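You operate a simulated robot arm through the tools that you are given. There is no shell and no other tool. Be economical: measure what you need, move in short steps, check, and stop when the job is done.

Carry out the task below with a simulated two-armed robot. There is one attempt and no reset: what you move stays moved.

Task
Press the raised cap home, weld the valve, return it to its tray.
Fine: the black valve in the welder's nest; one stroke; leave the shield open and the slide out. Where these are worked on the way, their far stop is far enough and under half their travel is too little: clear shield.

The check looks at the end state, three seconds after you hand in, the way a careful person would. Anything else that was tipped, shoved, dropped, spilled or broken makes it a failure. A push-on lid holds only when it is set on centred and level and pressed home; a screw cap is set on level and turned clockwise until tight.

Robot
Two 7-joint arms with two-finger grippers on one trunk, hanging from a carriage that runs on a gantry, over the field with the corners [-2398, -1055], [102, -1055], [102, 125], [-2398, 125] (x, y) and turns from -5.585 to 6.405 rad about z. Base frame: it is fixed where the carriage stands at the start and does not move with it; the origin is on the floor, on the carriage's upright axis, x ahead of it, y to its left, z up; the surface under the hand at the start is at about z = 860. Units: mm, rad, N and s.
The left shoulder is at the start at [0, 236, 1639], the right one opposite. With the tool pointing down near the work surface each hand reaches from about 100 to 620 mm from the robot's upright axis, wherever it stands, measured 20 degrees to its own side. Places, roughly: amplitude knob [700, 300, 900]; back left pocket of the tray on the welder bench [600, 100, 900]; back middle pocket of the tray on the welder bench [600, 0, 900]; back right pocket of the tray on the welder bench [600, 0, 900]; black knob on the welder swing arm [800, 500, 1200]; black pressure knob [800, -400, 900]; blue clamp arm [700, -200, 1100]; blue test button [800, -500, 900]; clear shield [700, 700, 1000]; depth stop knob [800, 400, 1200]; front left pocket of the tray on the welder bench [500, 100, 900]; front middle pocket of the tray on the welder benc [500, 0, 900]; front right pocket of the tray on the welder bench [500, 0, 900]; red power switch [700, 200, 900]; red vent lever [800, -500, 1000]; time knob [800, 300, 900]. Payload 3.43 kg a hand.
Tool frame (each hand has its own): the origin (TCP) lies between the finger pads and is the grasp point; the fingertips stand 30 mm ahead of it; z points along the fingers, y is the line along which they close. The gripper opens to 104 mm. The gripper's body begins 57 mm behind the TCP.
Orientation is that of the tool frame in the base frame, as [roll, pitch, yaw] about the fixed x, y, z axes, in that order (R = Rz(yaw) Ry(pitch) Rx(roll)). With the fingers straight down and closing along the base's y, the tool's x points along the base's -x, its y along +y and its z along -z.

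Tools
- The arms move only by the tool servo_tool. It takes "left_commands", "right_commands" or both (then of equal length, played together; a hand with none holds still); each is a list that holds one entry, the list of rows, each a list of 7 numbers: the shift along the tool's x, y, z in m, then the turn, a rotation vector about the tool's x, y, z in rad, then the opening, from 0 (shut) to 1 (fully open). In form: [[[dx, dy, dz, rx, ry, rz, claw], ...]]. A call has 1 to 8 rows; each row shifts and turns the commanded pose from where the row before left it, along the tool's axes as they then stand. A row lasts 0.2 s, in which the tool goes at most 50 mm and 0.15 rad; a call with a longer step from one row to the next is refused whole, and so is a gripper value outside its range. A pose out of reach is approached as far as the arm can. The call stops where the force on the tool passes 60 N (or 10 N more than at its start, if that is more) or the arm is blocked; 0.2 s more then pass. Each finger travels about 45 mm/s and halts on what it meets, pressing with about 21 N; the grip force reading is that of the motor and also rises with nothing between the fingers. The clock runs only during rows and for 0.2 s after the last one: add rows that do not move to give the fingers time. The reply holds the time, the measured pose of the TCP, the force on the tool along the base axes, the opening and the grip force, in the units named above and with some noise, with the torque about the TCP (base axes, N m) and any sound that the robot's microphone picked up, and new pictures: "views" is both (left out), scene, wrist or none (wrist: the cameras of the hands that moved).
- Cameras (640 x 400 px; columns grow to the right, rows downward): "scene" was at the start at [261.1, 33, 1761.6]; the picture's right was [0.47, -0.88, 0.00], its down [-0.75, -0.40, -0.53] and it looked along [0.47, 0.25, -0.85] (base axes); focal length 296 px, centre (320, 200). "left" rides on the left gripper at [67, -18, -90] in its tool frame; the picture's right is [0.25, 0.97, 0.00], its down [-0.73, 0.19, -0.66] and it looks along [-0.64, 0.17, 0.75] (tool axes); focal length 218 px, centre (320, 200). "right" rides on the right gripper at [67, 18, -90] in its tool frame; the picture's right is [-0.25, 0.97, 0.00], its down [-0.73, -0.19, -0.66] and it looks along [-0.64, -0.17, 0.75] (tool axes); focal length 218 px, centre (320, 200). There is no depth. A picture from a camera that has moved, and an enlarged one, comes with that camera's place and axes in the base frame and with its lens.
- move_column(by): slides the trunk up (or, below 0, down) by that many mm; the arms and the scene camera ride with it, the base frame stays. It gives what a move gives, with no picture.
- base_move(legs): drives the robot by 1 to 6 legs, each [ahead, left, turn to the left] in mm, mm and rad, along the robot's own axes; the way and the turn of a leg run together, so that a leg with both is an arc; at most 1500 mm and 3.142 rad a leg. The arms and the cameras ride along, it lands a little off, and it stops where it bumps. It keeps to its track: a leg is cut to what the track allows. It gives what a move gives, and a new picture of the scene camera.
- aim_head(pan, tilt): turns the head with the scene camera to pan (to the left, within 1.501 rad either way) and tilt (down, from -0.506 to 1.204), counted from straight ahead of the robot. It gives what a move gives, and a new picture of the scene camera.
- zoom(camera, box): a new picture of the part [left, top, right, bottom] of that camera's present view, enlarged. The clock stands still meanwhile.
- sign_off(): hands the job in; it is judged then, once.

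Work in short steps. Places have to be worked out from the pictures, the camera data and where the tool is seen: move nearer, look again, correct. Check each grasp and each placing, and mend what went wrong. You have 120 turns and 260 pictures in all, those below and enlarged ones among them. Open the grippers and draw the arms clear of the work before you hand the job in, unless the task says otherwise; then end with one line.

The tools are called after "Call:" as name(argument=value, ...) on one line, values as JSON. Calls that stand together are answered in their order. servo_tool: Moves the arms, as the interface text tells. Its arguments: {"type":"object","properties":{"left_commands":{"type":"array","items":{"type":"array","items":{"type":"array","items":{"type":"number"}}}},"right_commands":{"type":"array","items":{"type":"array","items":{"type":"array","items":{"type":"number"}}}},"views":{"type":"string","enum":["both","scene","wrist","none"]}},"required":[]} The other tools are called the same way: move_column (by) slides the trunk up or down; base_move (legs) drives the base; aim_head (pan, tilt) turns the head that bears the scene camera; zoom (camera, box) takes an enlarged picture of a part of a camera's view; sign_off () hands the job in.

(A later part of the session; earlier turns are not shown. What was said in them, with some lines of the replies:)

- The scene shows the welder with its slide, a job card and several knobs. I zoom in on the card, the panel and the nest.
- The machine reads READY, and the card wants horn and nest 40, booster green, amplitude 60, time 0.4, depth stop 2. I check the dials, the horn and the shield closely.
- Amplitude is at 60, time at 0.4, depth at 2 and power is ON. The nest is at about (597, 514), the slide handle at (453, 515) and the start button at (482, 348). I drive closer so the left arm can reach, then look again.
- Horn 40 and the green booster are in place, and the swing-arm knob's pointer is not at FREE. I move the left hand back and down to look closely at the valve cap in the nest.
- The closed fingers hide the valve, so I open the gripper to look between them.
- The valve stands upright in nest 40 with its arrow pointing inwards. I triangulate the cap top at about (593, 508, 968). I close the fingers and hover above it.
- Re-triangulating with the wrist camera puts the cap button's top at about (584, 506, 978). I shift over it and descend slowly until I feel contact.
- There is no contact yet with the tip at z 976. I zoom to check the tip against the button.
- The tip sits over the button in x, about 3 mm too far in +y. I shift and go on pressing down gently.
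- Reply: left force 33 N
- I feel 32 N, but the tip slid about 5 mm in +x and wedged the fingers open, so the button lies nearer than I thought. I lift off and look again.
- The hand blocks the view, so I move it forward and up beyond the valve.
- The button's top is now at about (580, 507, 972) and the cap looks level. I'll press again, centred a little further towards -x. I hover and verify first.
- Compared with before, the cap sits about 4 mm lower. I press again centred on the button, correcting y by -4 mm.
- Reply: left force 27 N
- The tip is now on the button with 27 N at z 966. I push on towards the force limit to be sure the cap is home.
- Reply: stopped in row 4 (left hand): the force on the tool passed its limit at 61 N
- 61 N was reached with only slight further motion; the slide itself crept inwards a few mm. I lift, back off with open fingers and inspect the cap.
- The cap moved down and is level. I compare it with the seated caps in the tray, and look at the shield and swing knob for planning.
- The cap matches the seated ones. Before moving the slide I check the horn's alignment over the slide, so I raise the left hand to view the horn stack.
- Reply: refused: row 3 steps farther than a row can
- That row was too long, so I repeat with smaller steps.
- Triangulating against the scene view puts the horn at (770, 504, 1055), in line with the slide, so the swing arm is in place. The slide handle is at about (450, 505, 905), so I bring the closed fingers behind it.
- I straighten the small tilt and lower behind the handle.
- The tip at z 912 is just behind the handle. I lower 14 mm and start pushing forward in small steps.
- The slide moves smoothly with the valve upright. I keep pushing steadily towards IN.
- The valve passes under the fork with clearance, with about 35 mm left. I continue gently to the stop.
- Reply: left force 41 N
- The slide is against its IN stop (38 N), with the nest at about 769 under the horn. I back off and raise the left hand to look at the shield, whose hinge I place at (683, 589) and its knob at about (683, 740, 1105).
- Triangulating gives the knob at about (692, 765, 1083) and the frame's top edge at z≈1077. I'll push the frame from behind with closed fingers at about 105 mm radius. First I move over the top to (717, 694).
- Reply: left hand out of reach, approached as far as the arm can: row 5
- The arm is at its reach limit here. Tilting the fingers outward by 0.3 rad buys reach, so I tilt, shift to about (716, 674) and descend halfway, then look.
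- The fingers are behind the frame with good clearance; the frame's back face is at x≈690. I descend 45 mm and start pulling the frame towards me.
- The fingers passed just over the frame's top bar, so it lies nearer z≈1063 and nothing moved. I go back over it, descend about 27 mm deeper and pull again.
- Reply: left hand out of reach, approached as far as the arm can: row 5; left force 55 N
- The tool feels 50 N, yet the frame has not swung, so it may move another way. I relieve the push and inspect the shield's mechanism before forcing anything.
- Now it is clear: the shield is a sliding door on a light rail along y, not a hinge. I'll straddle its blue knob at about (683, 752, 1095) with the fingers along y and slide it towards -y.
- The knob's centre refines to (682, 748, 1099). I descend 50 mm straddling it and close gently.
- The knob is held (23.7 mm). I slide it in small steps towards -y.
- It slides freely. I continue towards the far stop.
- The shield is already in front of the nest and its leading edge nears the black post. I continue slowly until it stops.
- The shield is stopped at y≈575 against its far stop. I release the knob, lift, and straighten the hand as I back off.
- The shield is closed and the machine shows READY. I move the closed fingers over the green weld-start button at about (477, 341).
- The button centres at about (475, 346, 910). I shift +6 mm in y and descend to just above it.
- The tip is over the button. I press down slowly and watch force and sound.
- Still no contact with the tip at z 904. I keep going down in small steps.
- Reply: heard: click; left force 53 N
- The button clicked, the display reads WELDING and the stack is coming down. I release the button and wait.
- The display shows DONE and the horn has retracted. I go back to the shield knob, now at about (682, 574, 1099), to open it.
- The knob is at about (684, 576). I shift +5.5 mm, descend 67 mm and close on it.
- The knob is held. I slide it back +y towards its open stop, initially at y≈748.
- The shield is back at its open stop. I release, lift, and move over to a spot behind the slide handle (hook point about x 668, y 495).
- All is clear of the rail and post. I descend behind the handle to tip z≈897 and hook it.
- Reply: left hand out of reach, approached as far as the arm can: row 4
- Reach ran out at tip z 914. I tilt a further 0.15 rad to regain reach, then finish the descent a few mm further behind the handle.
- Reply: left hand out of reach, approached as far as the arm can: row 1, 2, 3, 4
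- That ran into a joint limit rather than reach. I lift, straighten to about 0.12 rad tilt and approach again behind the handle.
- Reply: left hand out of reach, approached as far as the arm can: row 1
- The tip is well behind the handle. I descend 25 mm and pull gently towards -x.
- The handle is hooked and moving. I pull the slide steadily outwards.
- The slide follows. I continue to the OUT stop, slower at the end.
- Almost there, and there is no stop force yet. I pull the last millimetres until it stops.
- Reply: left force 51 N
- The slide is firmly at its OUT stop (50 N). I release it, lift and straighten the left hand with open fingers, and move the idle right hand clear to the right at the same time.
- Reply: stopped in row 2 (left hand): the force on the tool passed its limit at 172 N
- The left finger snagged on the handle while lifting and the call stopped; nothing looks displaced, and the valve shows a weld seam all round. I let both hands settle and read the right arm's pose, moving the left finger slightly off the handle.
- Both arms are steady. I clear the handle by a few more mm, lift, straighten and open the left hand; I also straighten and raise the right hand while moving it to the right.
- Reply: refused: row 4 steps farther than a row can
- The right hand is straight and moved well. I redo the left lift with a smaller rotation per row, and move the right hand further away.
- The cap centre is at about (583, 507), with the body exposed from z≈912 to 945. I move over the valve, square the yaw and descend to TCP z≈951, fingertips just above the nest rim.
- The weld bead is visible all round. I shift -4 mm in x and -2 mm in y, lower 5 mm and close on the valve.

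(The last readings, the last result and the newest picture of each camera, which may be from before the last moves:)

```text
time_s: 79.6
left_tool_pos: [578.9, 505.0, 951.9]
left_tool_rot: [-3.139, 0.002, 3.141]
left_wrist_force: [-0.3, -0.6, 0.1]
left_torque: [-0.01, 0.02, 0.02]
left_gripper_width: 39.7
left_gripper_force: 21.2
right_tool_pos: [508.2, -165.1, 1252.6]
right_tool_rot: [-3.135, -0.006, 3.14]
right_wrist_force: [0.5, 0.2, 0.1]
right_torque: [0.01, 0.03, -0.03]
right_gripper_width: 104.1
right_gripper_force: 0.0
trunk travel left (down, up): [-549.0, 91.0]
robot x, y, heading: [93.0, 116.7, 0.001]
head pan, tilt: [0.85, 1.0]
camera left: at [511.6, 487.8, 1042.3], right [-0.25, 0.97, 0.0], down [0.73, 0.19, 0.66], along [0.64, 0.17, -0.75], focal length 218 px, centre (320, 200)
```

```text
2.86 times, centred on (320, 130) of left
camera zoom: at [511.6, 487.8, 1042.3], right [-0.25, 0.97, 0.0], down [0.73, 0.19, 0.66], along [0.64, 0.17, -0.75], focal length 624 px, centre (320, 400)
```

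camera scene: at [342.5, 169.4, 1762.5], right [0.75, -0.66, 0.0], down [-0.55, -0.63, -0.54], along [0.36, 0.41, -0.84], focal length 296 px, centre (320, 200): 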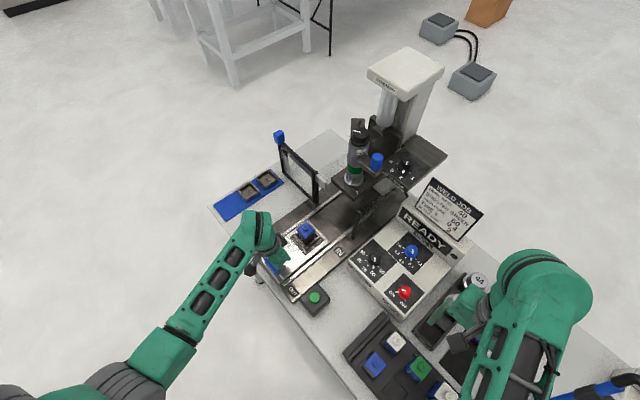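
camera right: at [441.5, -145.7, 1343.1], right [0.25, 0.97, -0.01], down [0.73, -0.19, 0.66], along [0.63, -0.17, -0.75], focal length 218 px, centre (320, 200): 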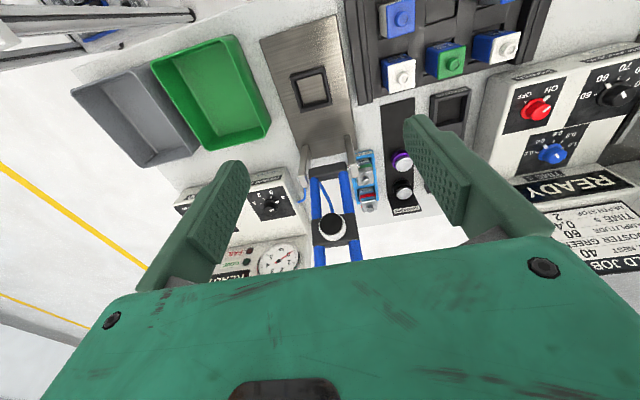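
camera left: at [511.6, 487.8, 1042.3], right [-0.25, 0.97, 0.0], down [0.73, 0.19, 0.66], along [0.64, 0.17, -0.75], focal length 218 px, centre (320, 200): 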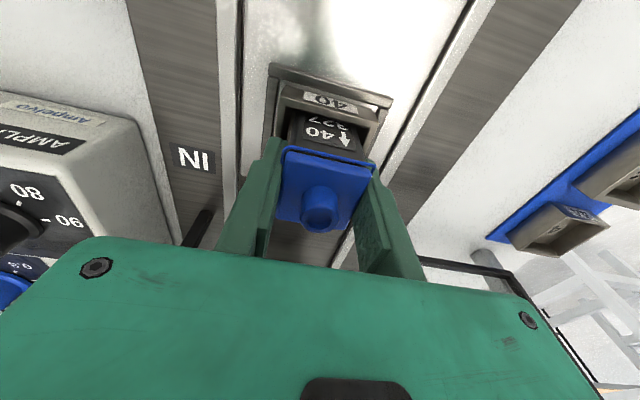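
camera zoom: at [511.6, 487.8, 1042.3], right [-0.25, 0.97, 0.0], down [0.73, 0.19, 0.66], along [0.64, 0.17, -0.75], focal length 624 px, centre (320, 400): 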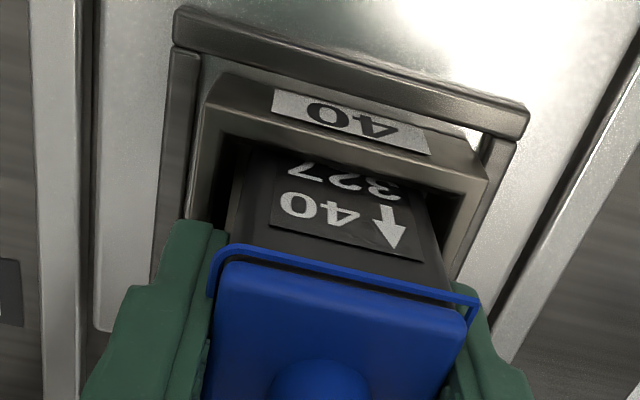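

The valve is gripped at 39.7 mm. I lift it straight up.

Call:
servo_tool(left_commands=[[[0, 0, -0.008, 0, 0, 0, 0.25], [0, 0, -0.015, 0, 0, 0, 0.25], [0, 0, -0.02, 0, 0, 0, 0.25], [0, 0, -0.03, 0, 0, 0, 0.25], [0, 0, -0.035, 0, 0, 0, 0.25], [0, 0, -0.03, 0, 0, 0, 0.25]]], views="both")

Call:
zoom(camera="scene", box=[260, 180, 360, 260])

Call:
zoom(camera="left", box=[220, 60, 420, 200])

```text
time_s: 81.0
left_tool_pos: [579.8, 506.0, 1089.3]
left_tool_rot: [-3.14, 0.0, -3.141]
left_wrist_force: [-0.2, -0.4, -1.1]
left_torque: [0.05, -0.03, 0.02]
left_gripper_width: 39.5
left_gripper_force: 20.4
right_tool_pos: [509.3, -164.4, 1253.6]
right_tool_rot: [-3.133, -0.002, 3.14]
right_wrist_force: [-0.1, 0.0, 0.4]
right_torque: [0.01, 0.02, -0.03]
right_gripper_width: 103.9
right_gripper_force: 0.1
trunk travel left (down, up): [-549.0, 91.0]
robot x, y, heading: [97.8, 116.4, 0.001]
head pan, tilt: [0.85, 1.0]
camera scene: at [342.6, 169.3, 1762.5], right [0.75, -0.66, 0.0], down [-0.56, -0.63, -0.54], along [0.36, 0.41, -0.84], focal length 296 px, centre (320, 200)
camera left: at [512.0, 488.1, 1180.6], right [-0.25, 0.97, 0.0], down [0.73, 0.19, 0.66], along [0.64, 0.17, -0.75], focal length 218 px, centre (320, 200)
```

scene: 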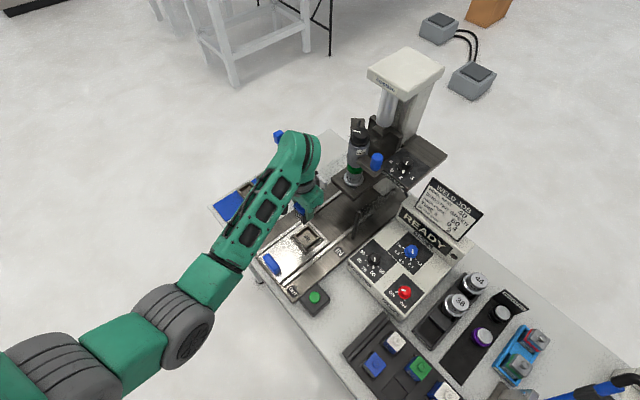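
left: 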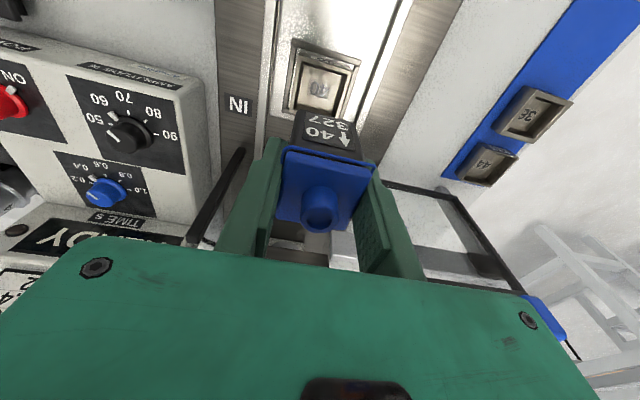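

```text
5.00 times, centred on (310, 220) of scene
camera zoom: at [342.6, 169.3, 1762.5], right [0.75, -0.66, 0.0], down [-0.56, -0.63, -0.54], along [0.36, 0.41, -0.84], focal length 1479 px, centre (370, 100)
```

zoom: 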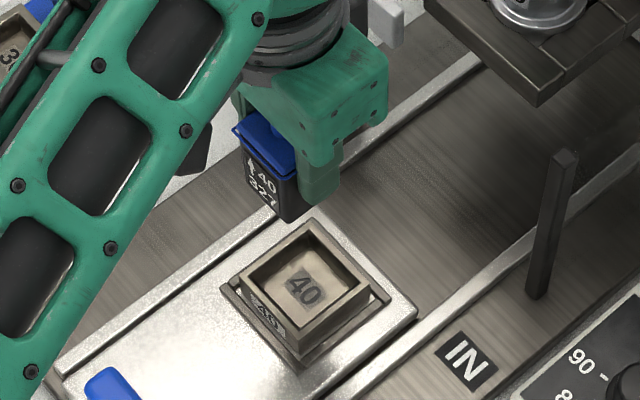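

```text
2.86 times, centred on (320, 130) of left
camera zoom: at [512.0, 488.1, 1180.6], right [-0.25, 0.97, 0.0], down [0.73, 0.19, 0.66], along [0.64, 0.17, -0.75], focal length 624 px, centre (320, 400)
```

zoom: 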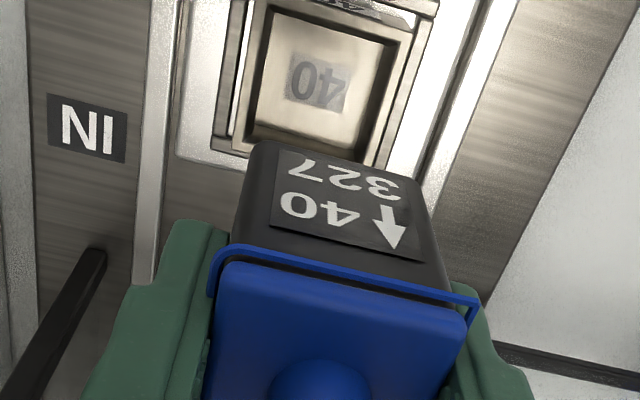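

The valve is held level and the empty front-middle pocket projects to about (483, 40). I raise and retract the valve, then drive the base to the right so the left arm works comfortably over the tray.

Call:
servo_tool(left_commands=[[[0, 0, -0.035, 0, 0, 0, 0.25], [0.012, 0, -0.035, 0, 0, 0, 0.25], [0.03, 0, -0.03, 0, 0, 0, 0.25], [0.03, 0, 0, 0, 0, 0, 0.25], [0.025, 0, 0, 0, 0, 0, 0.25]]], views="none")

Call:
base_move(legs=[[0, -300, 0]])

Call:
aim_head(pan=0.3, tilt=1.1)

```text
time_s: 82.2
left_tool_pos: [482.1, 506.9, 1190.3]
left_tool_rot: [-3.14, 0.002, 3.141]
left_wrist_force: [0.5, 0.8, -1.3]
left_torque: [-0.01, -0.01, -0.02]
left_gripper_width: 39.6
left_gripper_force: 21.4
right_tool_pos: [508.8, -164.5, 1252.6]
right_tool_rot: [-3.134, -0.004, 3.141]
right_wrist_force: [0.1, 0.0, -0.1]
right_torque: [0.0, -0.02, 0.01]
right_gripper_width: 104.2
right_gripper_force: 0.1
trunk travel left (down, up): [-549.0, 91.0]
robot x, y, heading: [97.9, 112.8, 0.002]
head pan, tilt: [0.85, 1.0]
```

```text
time_s: 84.2
left_tool_pos: [482.9, 203.0, 1190.9]
left_tool_rot: [-3.139, 0.002, 3.141]
left_wrist_force: [0.7, 0.7, -1.4]
left_torque: [0.01, -0.02, 0.01]
left_gripper_width: 39.5
left_gripper_force: 20.0
right_tool_pos: [508.0, -468.5, 1253.0]
right_tool_rot: [-3.135, -0.004, 3.137]
right_wrist_force: [-0.2, 0.0, -0.3]
right_torque: [-0.01, 0.0, -0.01]
right_gripper_width: 104.0
right_gripper_force: 0.0
trunk travel left (down, up): [-549.0, 91.0]
robot x, y, heading: [97.0, -187.7, -0.005]
head pan, tilt: [0.85, 1.0]
camera scene: at [342.5, -134.7, 1762.5], right [0.75, -0.66, 0.0], down [-0.56, -0.63, -0.54], along [0.36, 0.41, -0.84], focal length 296 px, centre (320, 200)
```

scene: 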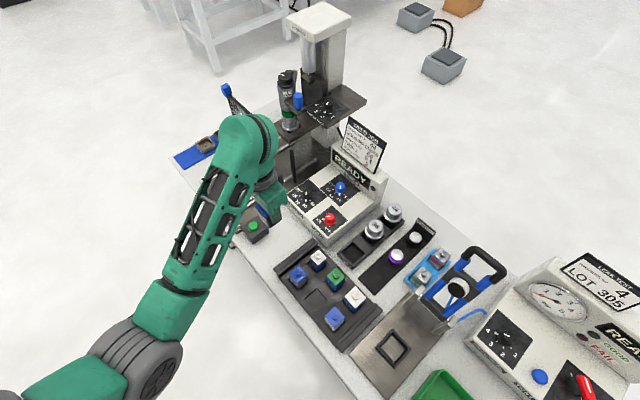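

```text
time_s: 85.2
left_tool_pos: [483.3, 203.5, 1191.5]
left_tool_rot: [-3.14, 0.002, 3.138]
left_wrist_force: [0.2, 0.3, -1.1]
left_torque: [0.02, -0.01, 0.01]
left_gripper_width: 39.4
left_gripper_force: 21.0
right_tool_pos: [507.9, -469.3, 1251.6]
right_tool_rot: [-3.133, -0.004, 3.139]
right_wrist_force: [0.9, -0.3, 0.1]
right_torque: [-0.01, -0.03, -0.01]
right_gripper_width: 104.1
right_gripper_force: 0.0
trunk travel left (down, up): [-549.0, 91.0]
robot x, y, heading: [95.6, -185.3, -0.002]
head pan, tilt: [0.3, 1.1]
camera scene: at [356.7, -168.3, 1755.9], right [0.29, -0.96, 0.0], down [-0.85, -0.26, -0.45], along [0.43, 0.13, -0.89], focal length 296 px, centre (320, 200)
```

scene: 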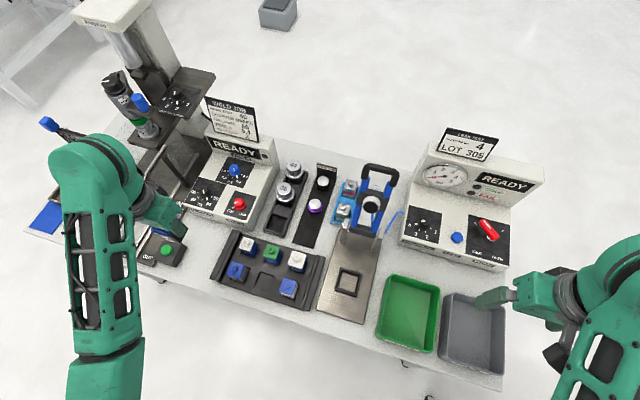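

I have a clear view of the tray now. I zoom in to locate the pocket and read the labels.

Call:
zoom(camera="scene", box=[205, 225, 335, 315])

Call:
zoom(camera="left", box=[0, 0, 320, 200])

```text
4.44 times, centred on (270, 270) of scene
camera zoom: at [356.7, -168.3, 1755.9], right [0.29, -0.96, 0.0], down [-0.85, -0.26, -0.45], along [0.43, 0.13, -0.89], focal length 1315 px, centre (542, -111)
```

zoom: 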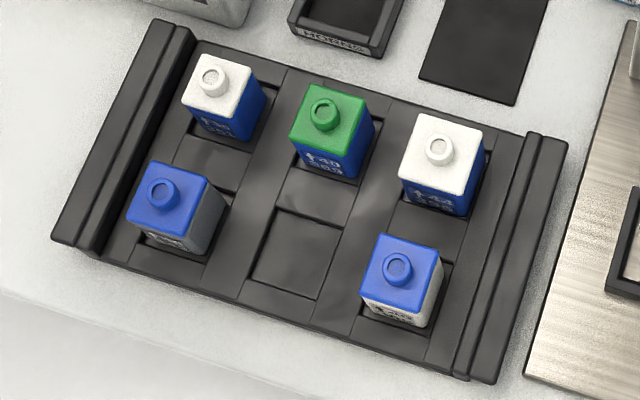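

```text
2.00 times, centred on (160, 100) of left
camera zoom: at [415.7, 185.1, 1281.3], right [-0.25, 0.97, 0.0], down [0.73, 0.19, 0.66], along [0.64, 0.16, -0.75], focal length 436 px, centre (640, 400)
```

zoom: 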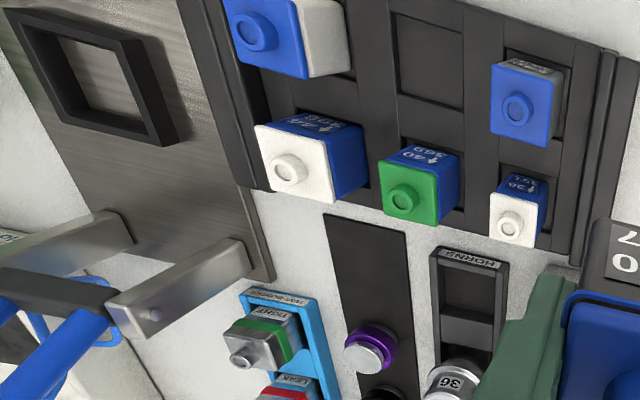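

The pocket centres at about (478, 38), and the neighbouring valves leave room for the fingers. I move the valve over it at about z 1090.

Call:
servo_tool(left_commands=[[[0.001, -0.033, 0, 0, 0, 0, 0.25], [0.001, -0.033, 0.025, 0, 0, 0, 0.25], [0.001, -0.033, 0.025, 0, 0, 0, 0.25], [0.001, -0.033, 0.025, 0, 0, 0, 0.25], [0.001, -0.033, 0.025, 0, 0, 0, 0.25], [0, 0, 0, 0, 0, 0, 0.25]]], views="both")

Call:
zoom(camera="left", box=[220, 40, 420, 180])

Call:
zoom(camera="scene", box=[205, 225, 335, 315])

```text
time_s: 86.6
left_tool_pos: [479.9, 38.1, 1089.3]
left_tool_rot: [-3.141, 0.003, 3.141]
left_wrist_force: [-0.4, -0.5, -1.0]
left_torque: [0.0, 0.03, 0.0]
left_gripper_width: 39.3
left_gripper_force: 21.4
right_tool_pos: [508.9, -468.9, 1252.3]
right_tool_rot: [-3.136, -0.003, 3.136]
right_wrist_force: [0.4, 0.0, -0.3]
right_torque: [-0.02, -0.02, -0.02]
right_gripper_width: 103.9
right_gripper_force: 0.1
trunk travel left (down, up): [-549.0, 91.0]
robot x, y, heading: [96.8, -183.4, -0.002]
head pan, tilt: [0.3, 1.1]
camera scene: at [356.7, -168.3, 1755.9], right [0.29, -0.96, 0.0], down [-0.85, -0.26, -0.45], along [0.43, 0.13, -0.89], focal length 296 px, centre (320, 200)
camera left: at [411.7, 20.1, 1180.5], right [-0.25, 0.97, 0.0], down [0.73, 0.19, 0.66], along [0.64, 0.16, -0.75], focal length 218 px, centre (320, 200)
```

scene: 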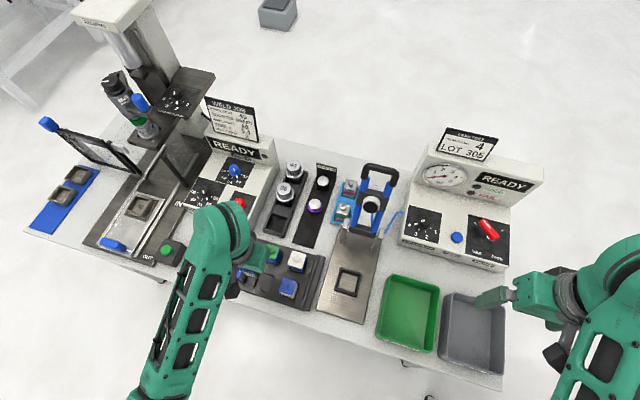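
left: 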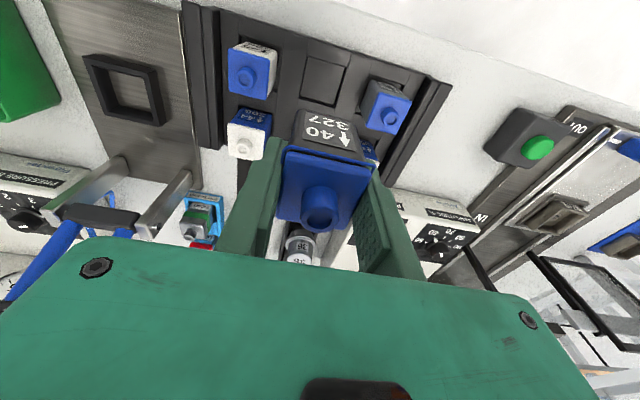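

```text
2.86 times, centred on (320, 110) of left
camera zoom: at [411.7, 20.1, 1180.5], right [-0.25, 0.97, 0.0], down [0.73, 0.19, 0.66], along [0.64, 0.16, -0.75], focal length 624 px, centre (320, 457)
```

zoom: 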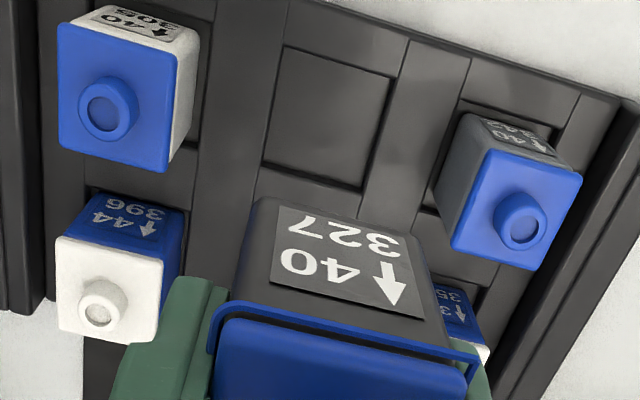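

```text
4.44 times, centred on (270, 270) of scene
camera zoom: at [356.7, -168.3, 1755.9], right [0.29, -0.96, 0.0], down [-0.85, -0.26, -0.45], along [0.43, 0.13, -0.89], focal length 1315 px, centre (542, -111)
```

zoom: 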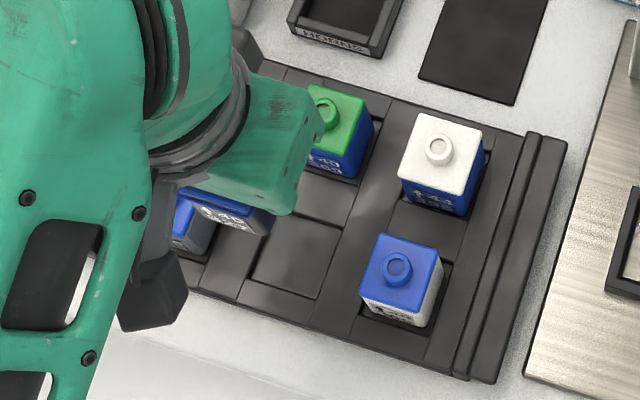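

The valve hangs just above the pocket, which now measures (479.5, 39.5). I descend to about z 960 with a 1.5 mm y correction and re-check.

Call:
servo_tool(left_commands=[[[0, 0.0015, 0.03, 0, 0, 0, 0.25], [0, 0, 0.035, 0, 0, 0, 0.25], [0, 0, 0.035, 0, 0, 0, 0.25], [0, 0, 0.02, 0, 0, 0, 0.25], [0, 0, 0, 0, 0, 0, 0.25]]], views="wrist")

Call:
zoom(camera="left", box=[230, 50, 410, 170])

Call:
zoom(camera="scene", box=[225, 250, 305, 310])

```text
time_s: 87.8
left_tool_pos: [477.6, 39.3, 970.3]
left_tool_rot: [-3.141, 0.003, 3.14]
left_wrist_force: [0.8, -1.0, -0.6]
left_torque: [0.0, -0.01, 0.01]
left_gripper_width: 39.3
left_gripper_force: 21.3
right_tool_pos: [508.0, -468.8, 1253.5]
right_tool_rot: [-3.134, -0.004, 3.137]
right_wrist_force: [-0.1, -0.2, -0.8]
right_torque: [-0.04, 0.01, 0.02]
right_gripper_width: 104.0
right_gripper_force: 0.0
trunk travel left (down, up): [-549.0, 91.0]
robot x, y, heading: [95.3, -187.3, 0.001]
head pan, tilt: [0.3, 1.1]
camera left: at [410.7, 21.7, 1061.4], right [-0.25, 0.97, 0.0], down [0.73, 0.19, 0.66], along [0.64, 0.16, -0.75], focal length 218 px, centre (320, 200)
```

left: 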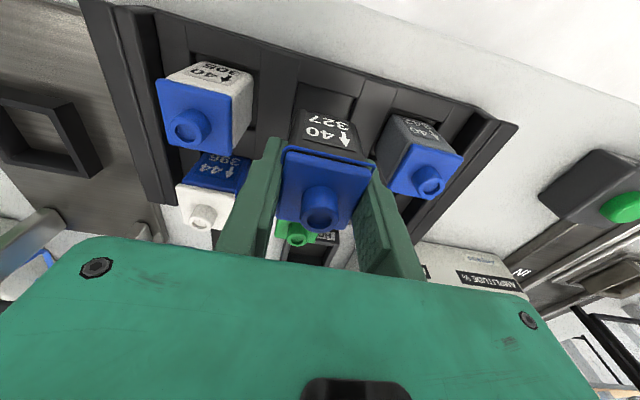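

```text
3.33 times, centred on (320, 110) of left
camera zoom: at [410.7, 21.7, 1061.4], right [-0.25, 0.97, 0.0], down [0.73, 0.19, 0.66], along [0.64, 0.16, -0.75], focal length 728 px, centre (320, 500)
```

zoom: 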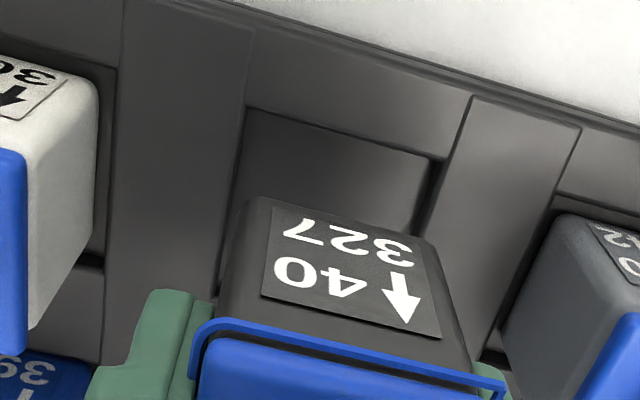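

```text
6.67 times, centred on (265, 280) of scene
camera zoom: at [356.8, -168.3, 1755.9], right [0.29, -0.96, 0.0], down [-0.85, -0.26, -0.45], along [0.43, 0.13, -0.89], focal length 1972 px, centre (687, -333)
```

zoom: 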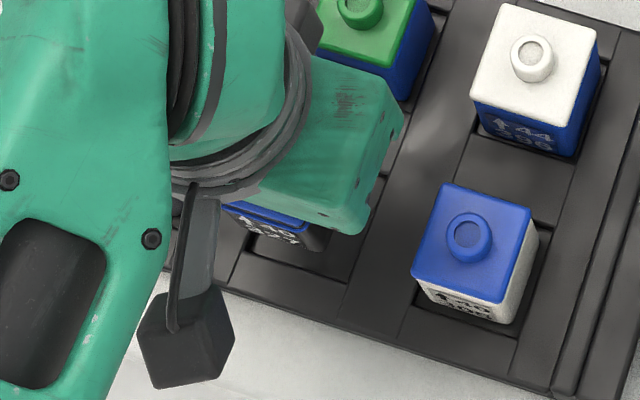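

The pocket is about 46 mm wide, with its near edge at x≈457 and its y centre at 38.8. I shift +3 mm in x and +1 mm in y and lower in small steps until contact.

Call:
servo_tool(left_commands=[[[-0.003, 0.001, 0, 0, 0, 0, 0.25], [0, 0, 0.02, 0, 0, 0, 0.25], [0, 0, 0.02, 0, 0, 0, 0.25], [0, 0, 0.003, 0, 0, 0, 0.25], [0, 0, 0.003, 0, 0, 0, 0.25], [0, 0, 0.003, 0, 0, 0, 0.25]]], views="wrist")

Call:
zoom(camera="left", box=[230, 50, 410, 170])

Call:
zoom(camera="scene", box=[225, 250, 305, 310])

```text
time_s: 89.2
left_tool_pos: [482.3, 40.8, 921.8]
left_tool_rot: [-3.14, 0.003, 3.139]
left_wrist_force: [0.0, -0.6, -1.2]
left_torque: [-0.01, 0.0, 0.02]
left_gripper_width: 39.3
left_gripper_force: 20.5
right_tool_pos: [507.7, -467.4, 1254.4]
right_tool_rot: [-3.135, -0.004, 3.138]
right_wrist_force: [0.0, 0.3, 0.7]
right_torque: [0.0, 0.01, -0.01]
right_gripper_width: 104.1
right_gripper_force: 0.1
trunk travel left (down, up): [-549.0, 91.0]
robot x, y, heading: [90.4, -189.2, -0.003]
head pan, tilt: [0.3, 1.1]
camera left: at [414.9, 21.9, 1012.6], right [-0.25, 0.97, 0.0], down [0.73, 0.19, 0.66], along [0.64, 0.16, -0.75], focal length 218 px, centre (320, 200)
```

left: 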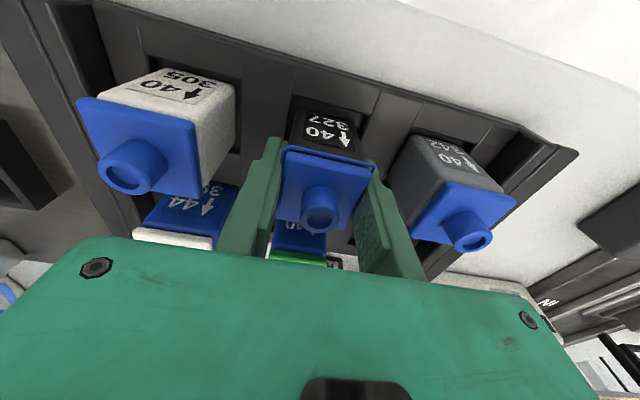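

```text
3.33 times, centred on (320, 110) of left
camera zoom: at [414.9, 21.9, 1012.6], right [-0.25, 0.97, 0.0], down [0.73, 0.19, 0.66], along [0.64, 0.16, -0.75], focal length 728 px, centre (320, 500)
```

zoom: 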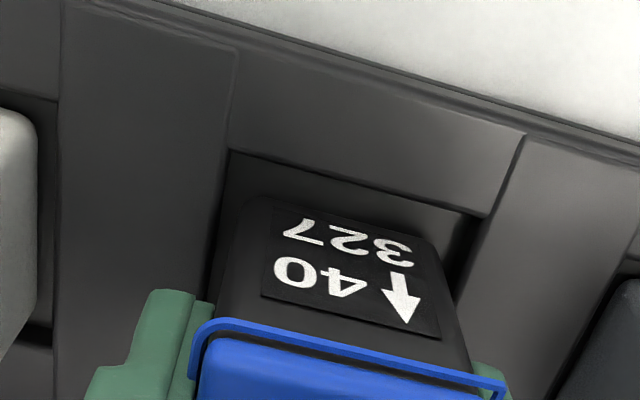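

```text
6.67 times, centred on (265, 280) of scene
camera zoom: at [356.8, -168.3, 1755.9], right [0.29, -0.96, 0.0], down [-0.85, -0.26, -0.45], along [0.43, 0.13, -0.89], focal length 1972 px, centre (687, -333)
```

zoom: 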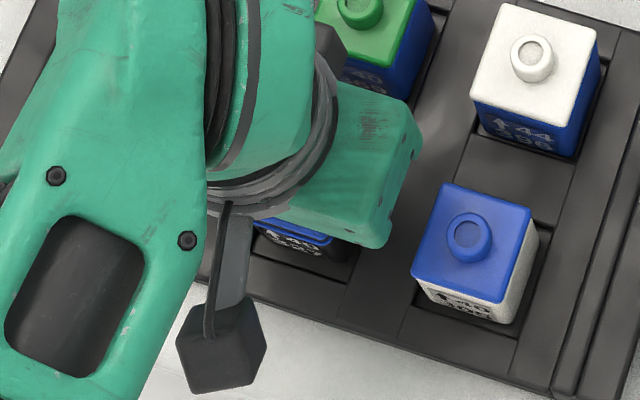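

The valve is centred over the pocket with its bottom just above the rim. I lower further in 2 mm steps until it touches.

Call:
servo_tool(left_commands=[[[0.001, 0, 0.003, 0, 0, 0, 0.25], [0, 0, 0.002, 0, 0, 0, 0.25], [0, 0, 0.002, 0, 0, 0, 0.25], [0, 0, 0.002, 0, 0, 0, 0.25]]], views="wrist")

Call:
zoom(camera="left", box=[230, 50, 410, 170])

```text
time_s: 90.2
left_tool_pos: [483.9, 40.3, 915.0]
left_tool_rot: [-3.141, 0.008, 3.141]
left_wrist_force: [-2.0, -0.4, 21.9]
left_torque: [0.01, -0.07, -0.02]
left_gripper_width: 39.3
left_gripper_force: 21.0
right_tool_pos: [509.2, -469.1, 1253.2]
right_tool_rot: [-3.135, -0.001, 3.137]
right_wrist_force: [-0.1, 0.6, -0.3]
right_torque: [-0.02, 0.01, -0.02]
right_gripper_width: 103.8
right_gripper_force: 0.0
trunk travel left (down, up): [-549.0, 91.0]
robot x, y, heading: [93.1, -187.4, -0.003]
head pan, tilt: [0.3, 1.1]
camera left: at [415.5, 22.5, 1005.1], right [-0.25, 0.97, 0.0], down [0.72, 0.19, 0.66], along [0.64, 0.16, -0.75], focal length 218 px, centre (320, 200)
```

left: 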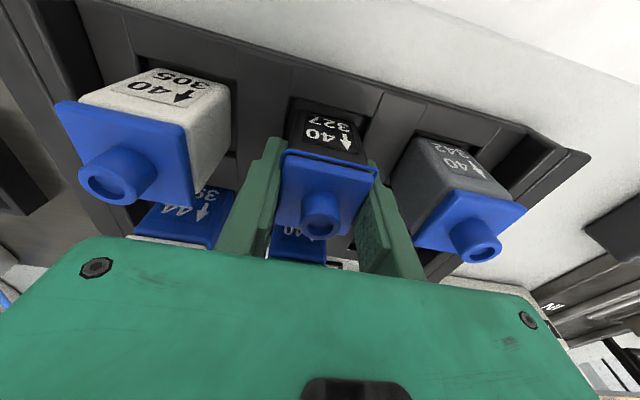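

```text
3.33 times, centred on (320, 110) of left
camera zoom: at [415.5, 22.5, 1005.1], right [-0.25, 0.97, 0.0], down [0.72, 0.19, 0.66], along [0.64, 0.16, -0.75], focal length 728 px, centre (320, 500)
```

zoom: 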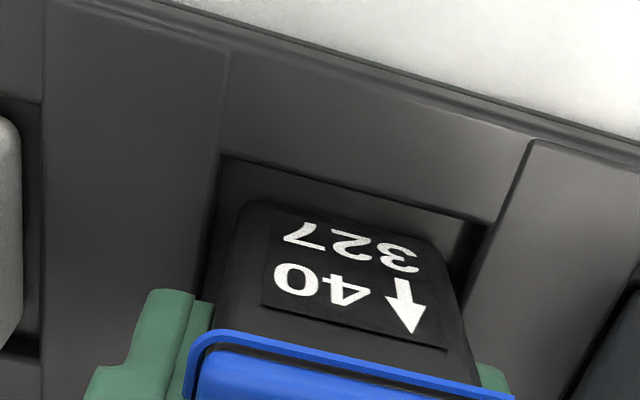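

There is contact at 22 N. To rule out the rear edge riding on the pocket rim, I lift 4 mm, shift 3 mm back and lower again to compare the contact height.

Call:
servo_tool(left_commands=[[[0, 0, -0.006, 0, 0, 0, 0.25], [0.003, 0, 0, 0, 0, 0, 0.25], [0, 0, 0.003, 0, 0, 0, 0.25], [0, 0, 0.002, 0, 0, 0, 0.25], [0, 0, 0.0015, 0, 0, 0, 0.25], [0, 0, 0, 0, 0, 0, 0.25]]], views="wrist")

Call:
zoom(camera="left", box=[230, 50, 410, 170])

```text
time_s: 91.6
left_tool_pos: [479.2, 40.4, 913.8]
left_tool_rot: [-3.14, 0.004, 3.141]
left_wrist_force: [-5.2, -3.4, 21.5]
left_torque: [-0.04, -0.01, 0.01]
left_gripper_width: 39.5
left_gripper_force: 20.4
right_tool_pos: [508.3, -469.4, 1253.4]
right_tool_rot: [-3.137, -0.002, 3.138]
right_wrist_force: [0.8, 0.5, 0.7]
right_torque: [0.03, -0.03, -0.01]
right_gripper_width: 104.1
right_gripper_force: 0.0
trunk travel left (down, up): [-549.0, 91.0]
robot x, y, heading: [97.2, -188.6, -0.002]
head pan, tilt: [0.3, 1.1]
camera left: at [411.3, 22.3, 1004.5], right [-0.25, 0.97, 0.0], down [0.73, 0.19, 0.66], along [0.64, 0.16, -0.75], focal length 218 px, centre (320, 200)
```

left: 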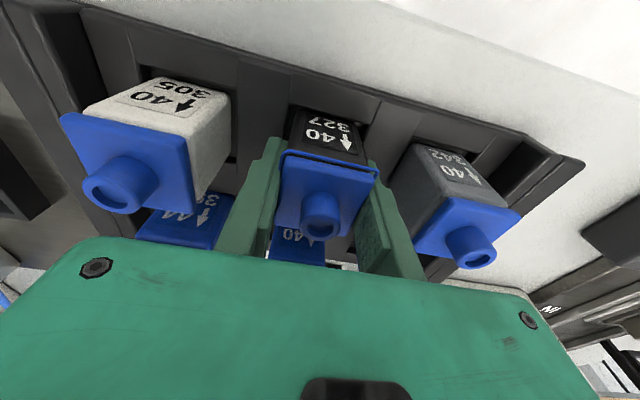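

```text
3.33 times, centred on (320, 110) of left
camera zoom: at [411.3, 22.3, 1004.5], right [-0.25, 0.97, 0.0], down [0.73, 0.19, 0.66], along [0.64, 0.16, -0.75], focal length 728 px, centre (320, 500)
```

zoom: 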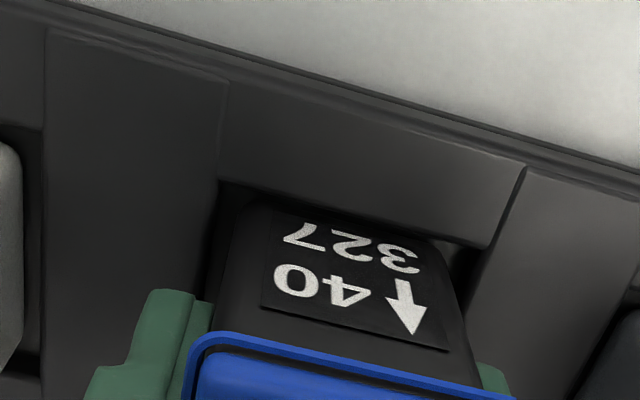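

The contact height is the same, so the valve is on the pocket floor. I ease the push off, open moderately and look.

Call:
servo_tool(left_commands=[[[0, 0, -0.002, 0, 0, 0, 0.25], [0, 0, 0, 0, 0, 0, 0.42], [0, 0, 0, 0, 0, 0, 0.55], [0, 0, 0, 0, 0, 0, 0.55]]], views="wrist")

Call:
servo_tool(left_commands=[[[0, 0, -0.01, 0, 0, 0, 0.55], [0, 0, -0.03, 0, 0, 0, 0.55], [0, 0, -0.04, 0, 0, 0, 0.55], [0, 0, -0.04, 0, 0, 0, 0.55], [0, 0.04, -0.02, 0, 0, 0, 0.55], [0, 0.045, -0.02, 0, 0, 0, 0.55], [0, 0.045, 0, 0, 0, 0, 0.55], [0, 0.045, 0, 0, 0, 0, 0.55]]], views="scene")

Call:
zoom(camera="scene", box=[205, 225, 335, 315])

Call:
zoom(camera="left", box=[40, 0, 360, 200])

```text
time_s: 92.6
left_tool_pos: [477.3, 41.1, 914.5]
left_tool_rot: [-3.139, 0.004, 3.139]
left_wrist_force: [-0.7, -0.3, -0.4]
left_torque: [0.03, 0.0, 0.0]
left_gripper_width: 56.9
left_gripper_force: 0.1
right_tool_pos: [508.1, -468.5, 1252.3]
right_tool_rot: [-3.136, -0.003, 3.138]
right_wrist_force: [-1.1, 0.3, 0.2]
right_torque: [0.0, 0.02, 0.02]
right_gripper_width: 103.9
right_gripper_force: 0.0
trunk travel left (down, up): [-549.0, 91.0]
robot x, y, heading: [97.7, -184.5, -0.001]
head pan, tilt: [0.3, 1.1]
camera left: at [409.8, 22.2, 1004.8], right [-0.25, 0.97, 0.0], down [0.73, 0.19, 0.66], along [0.64, 0.16, -0.75], focal length 218 px, centre (320, 200)
```

left: 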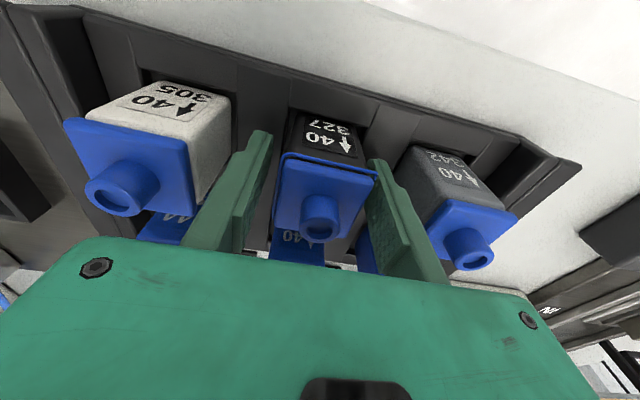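

```text
time_s: 94.4
left_tool_pos: [478.1, 214.5, 1072.6]
left_tool_rot: [-3.138, 0.001, 3.141]
left_wrist_force: [0.3, 0.8, -0.8]
left_torque: [-0.04, 0.01, 0.0]
left_gripper_width: 57.3
left_gripper_force: 0.0
right_tool_pos: [507.5, -468.6, 1253.5]
right_tool_rot: [-3.135, -0.003, 3.137]
right_wrist_force: [0.8, -0.9, 0.7]
right_torque: [0.0, -0.01, 0.02]
right_gripper_width: 104.0
right_gripper_force: 0.0
trunk travel left (down, up): [-549.0, 91.0]
robot x, y, heading: [92.7, -188.5, 0.0]
head pan, tilt: [0.3, 1.1]
camera scene: at [356.8, -168.2, 1756.0], right [0.29, -0.96, 0.0], down [-0.85, -0.26, -0.45], along [0.43, 0.13, -0.89], focal length 296 px, centre (320, 200)
```

scene: 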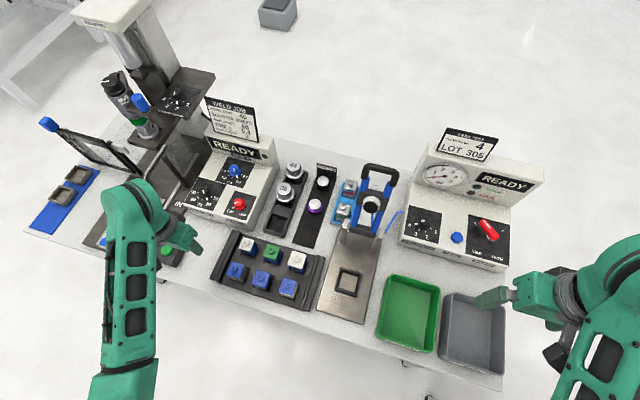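

```text
4.44 times, centred on (270, 270) of scene
camera zoom: at [356.8, -168.2, 1756.0], right [0.29, -0.96, 0.0], down [-0.85, -0.26, -0.45], along [0.43, 0.13, -0.89], focal length 1315 px, centre (542, -111)
```

zoom: 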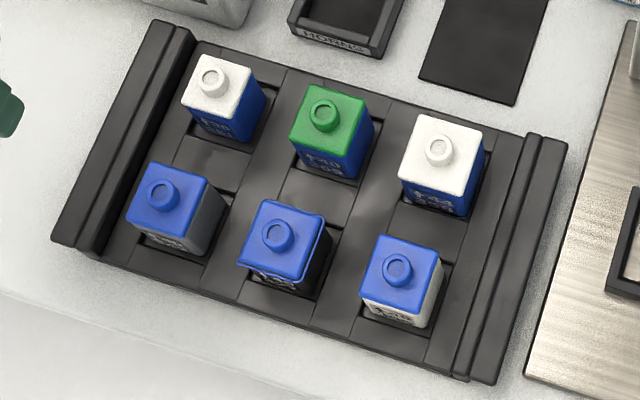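

```text
2.00 times, centred on (200, 100) of left
camera zoom: at [410.0, 196.6, 1164.0], right [-0.25, 0.97, 0.0], down [0.73, 0.19, 0.66], along [0.64, 0.16, -0.75], focal length 436 px, centre (560, 400)
```

zoom: 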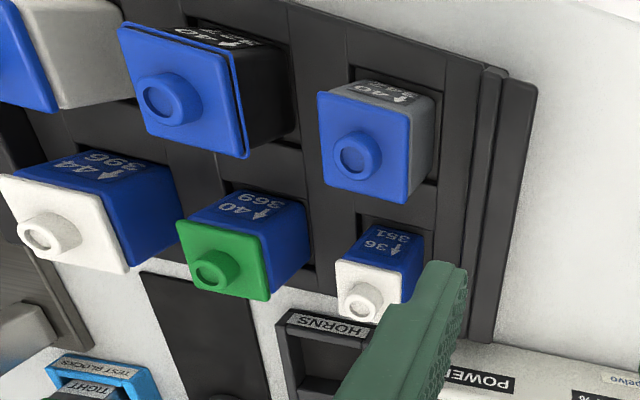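

The valve stands upright in its pocket like its neighbours. I raise the left hand clear and take a final look at the welder.

Call:
servo_tool(left_commands=[[[0.02, 0, -0.04, 0, 0, 0, 0.8], [0.02, 0, -0.04, 0, 0, 0, 1], [0.02, 0, -0.04, 0, 0, 0, 1], [0, 0, 0, 0, 0, 0, 1]]], views="none")

Call:
aim_head(pan=0.85, tilt=0.85)

Call:
zoom(camera="scene", box=[150, 90, 430, 270])

```text
time_s: 95.4
left_tool_pos: [417.2, 211.0, 1193.2]
left_tool_rot: [-3.139, 0.002, 3.139]
left_wrist_force: [-0.6, 0.3, -0.9]
left_torque: [0.03, -0.04, 0.03]
left_gripper_width: 104.0
left_gripper_force: 0.1
right_tool_pos: [509.1, -469.9, 1252.2]
right_tool_rot: [-3.133, -0.002, 3.137]
right_wrist_force: [1.1, -0.1, 0.3]
right_torque: [0.0, 0.0, 0.0]
right_gripper_width: 104.0
right_gripper_force: 0.0
trunk travel left (down, up): [-549.0, 91.0]
robot x, y, heading: [97.2, -183.3, 0.003]
head pan, tilt: [0.3, 1.1]
```

```text
time_s: 96.4
left_tool_pos: [417.2, 212.4, 1193.1]
left_tool_rot: [-3.14, 0.004, 3.14]
left_wrist_force: [0.3, 0.5, -0.5]
left_torque: [-0.02, -0.01, -0.01]
left_gripper_width: 103.8
left_gripper_force: 0.0
right_tool_pos: [508.5, -467.3, 1253.1]
right_tool_rot: [-3.133, -0.003, 3.138]
right_wrist_force: [-0.4, 0.0, -0.3]
right_torque: [0.01, 0.01, 0.01]
right_gripper_width: 103.9
right_gripper_force: 0.0
trunk travel left (down, up): [-549.0, 91.0]
robot x, y, heading: [95.0, -187.4, -0.004]
head pan, tilt: [0.85, 0.85]
camera scene: at [348.2, -128.3, 1773.6], right [0.75, -0.66, 0.0], down [-0.5, -0.56, -0.66], along [0.44, 0.49, -0.75], focal length 296 px, centre (320, 200)
```

scene: 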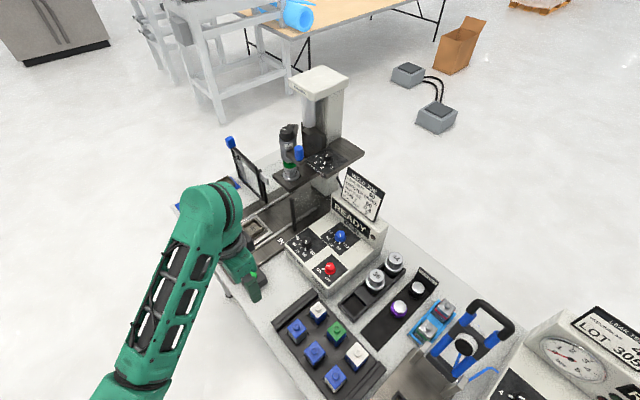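

```text
2.22 times, centred on (290, 180) of scene
camera zoom: at [348.2, -128.3, 1773.6], right [0.75, -0.66, 0.0], down [-0.5, -0.56, -0.66], along [0.44, 0.49, -0.75], focal length 657 px, centre (387, 244)
```

zoom: 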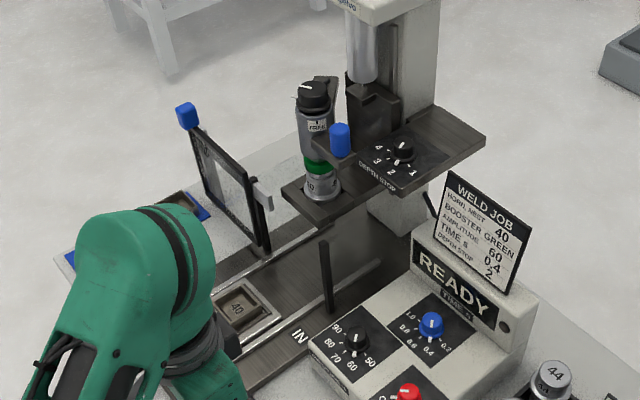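

The shield is open, the slide is out, the valve is welded and in its pocket, and both hands are open and clear. I hand in.

Call:
sign_off()

```text
The job is handed in.
```

The black valve (40/327) had its cap pressed home and was welded in one stroke (the display read DONE). It is back in the empty front-middle tray pocket, with the shield open and the slide out.
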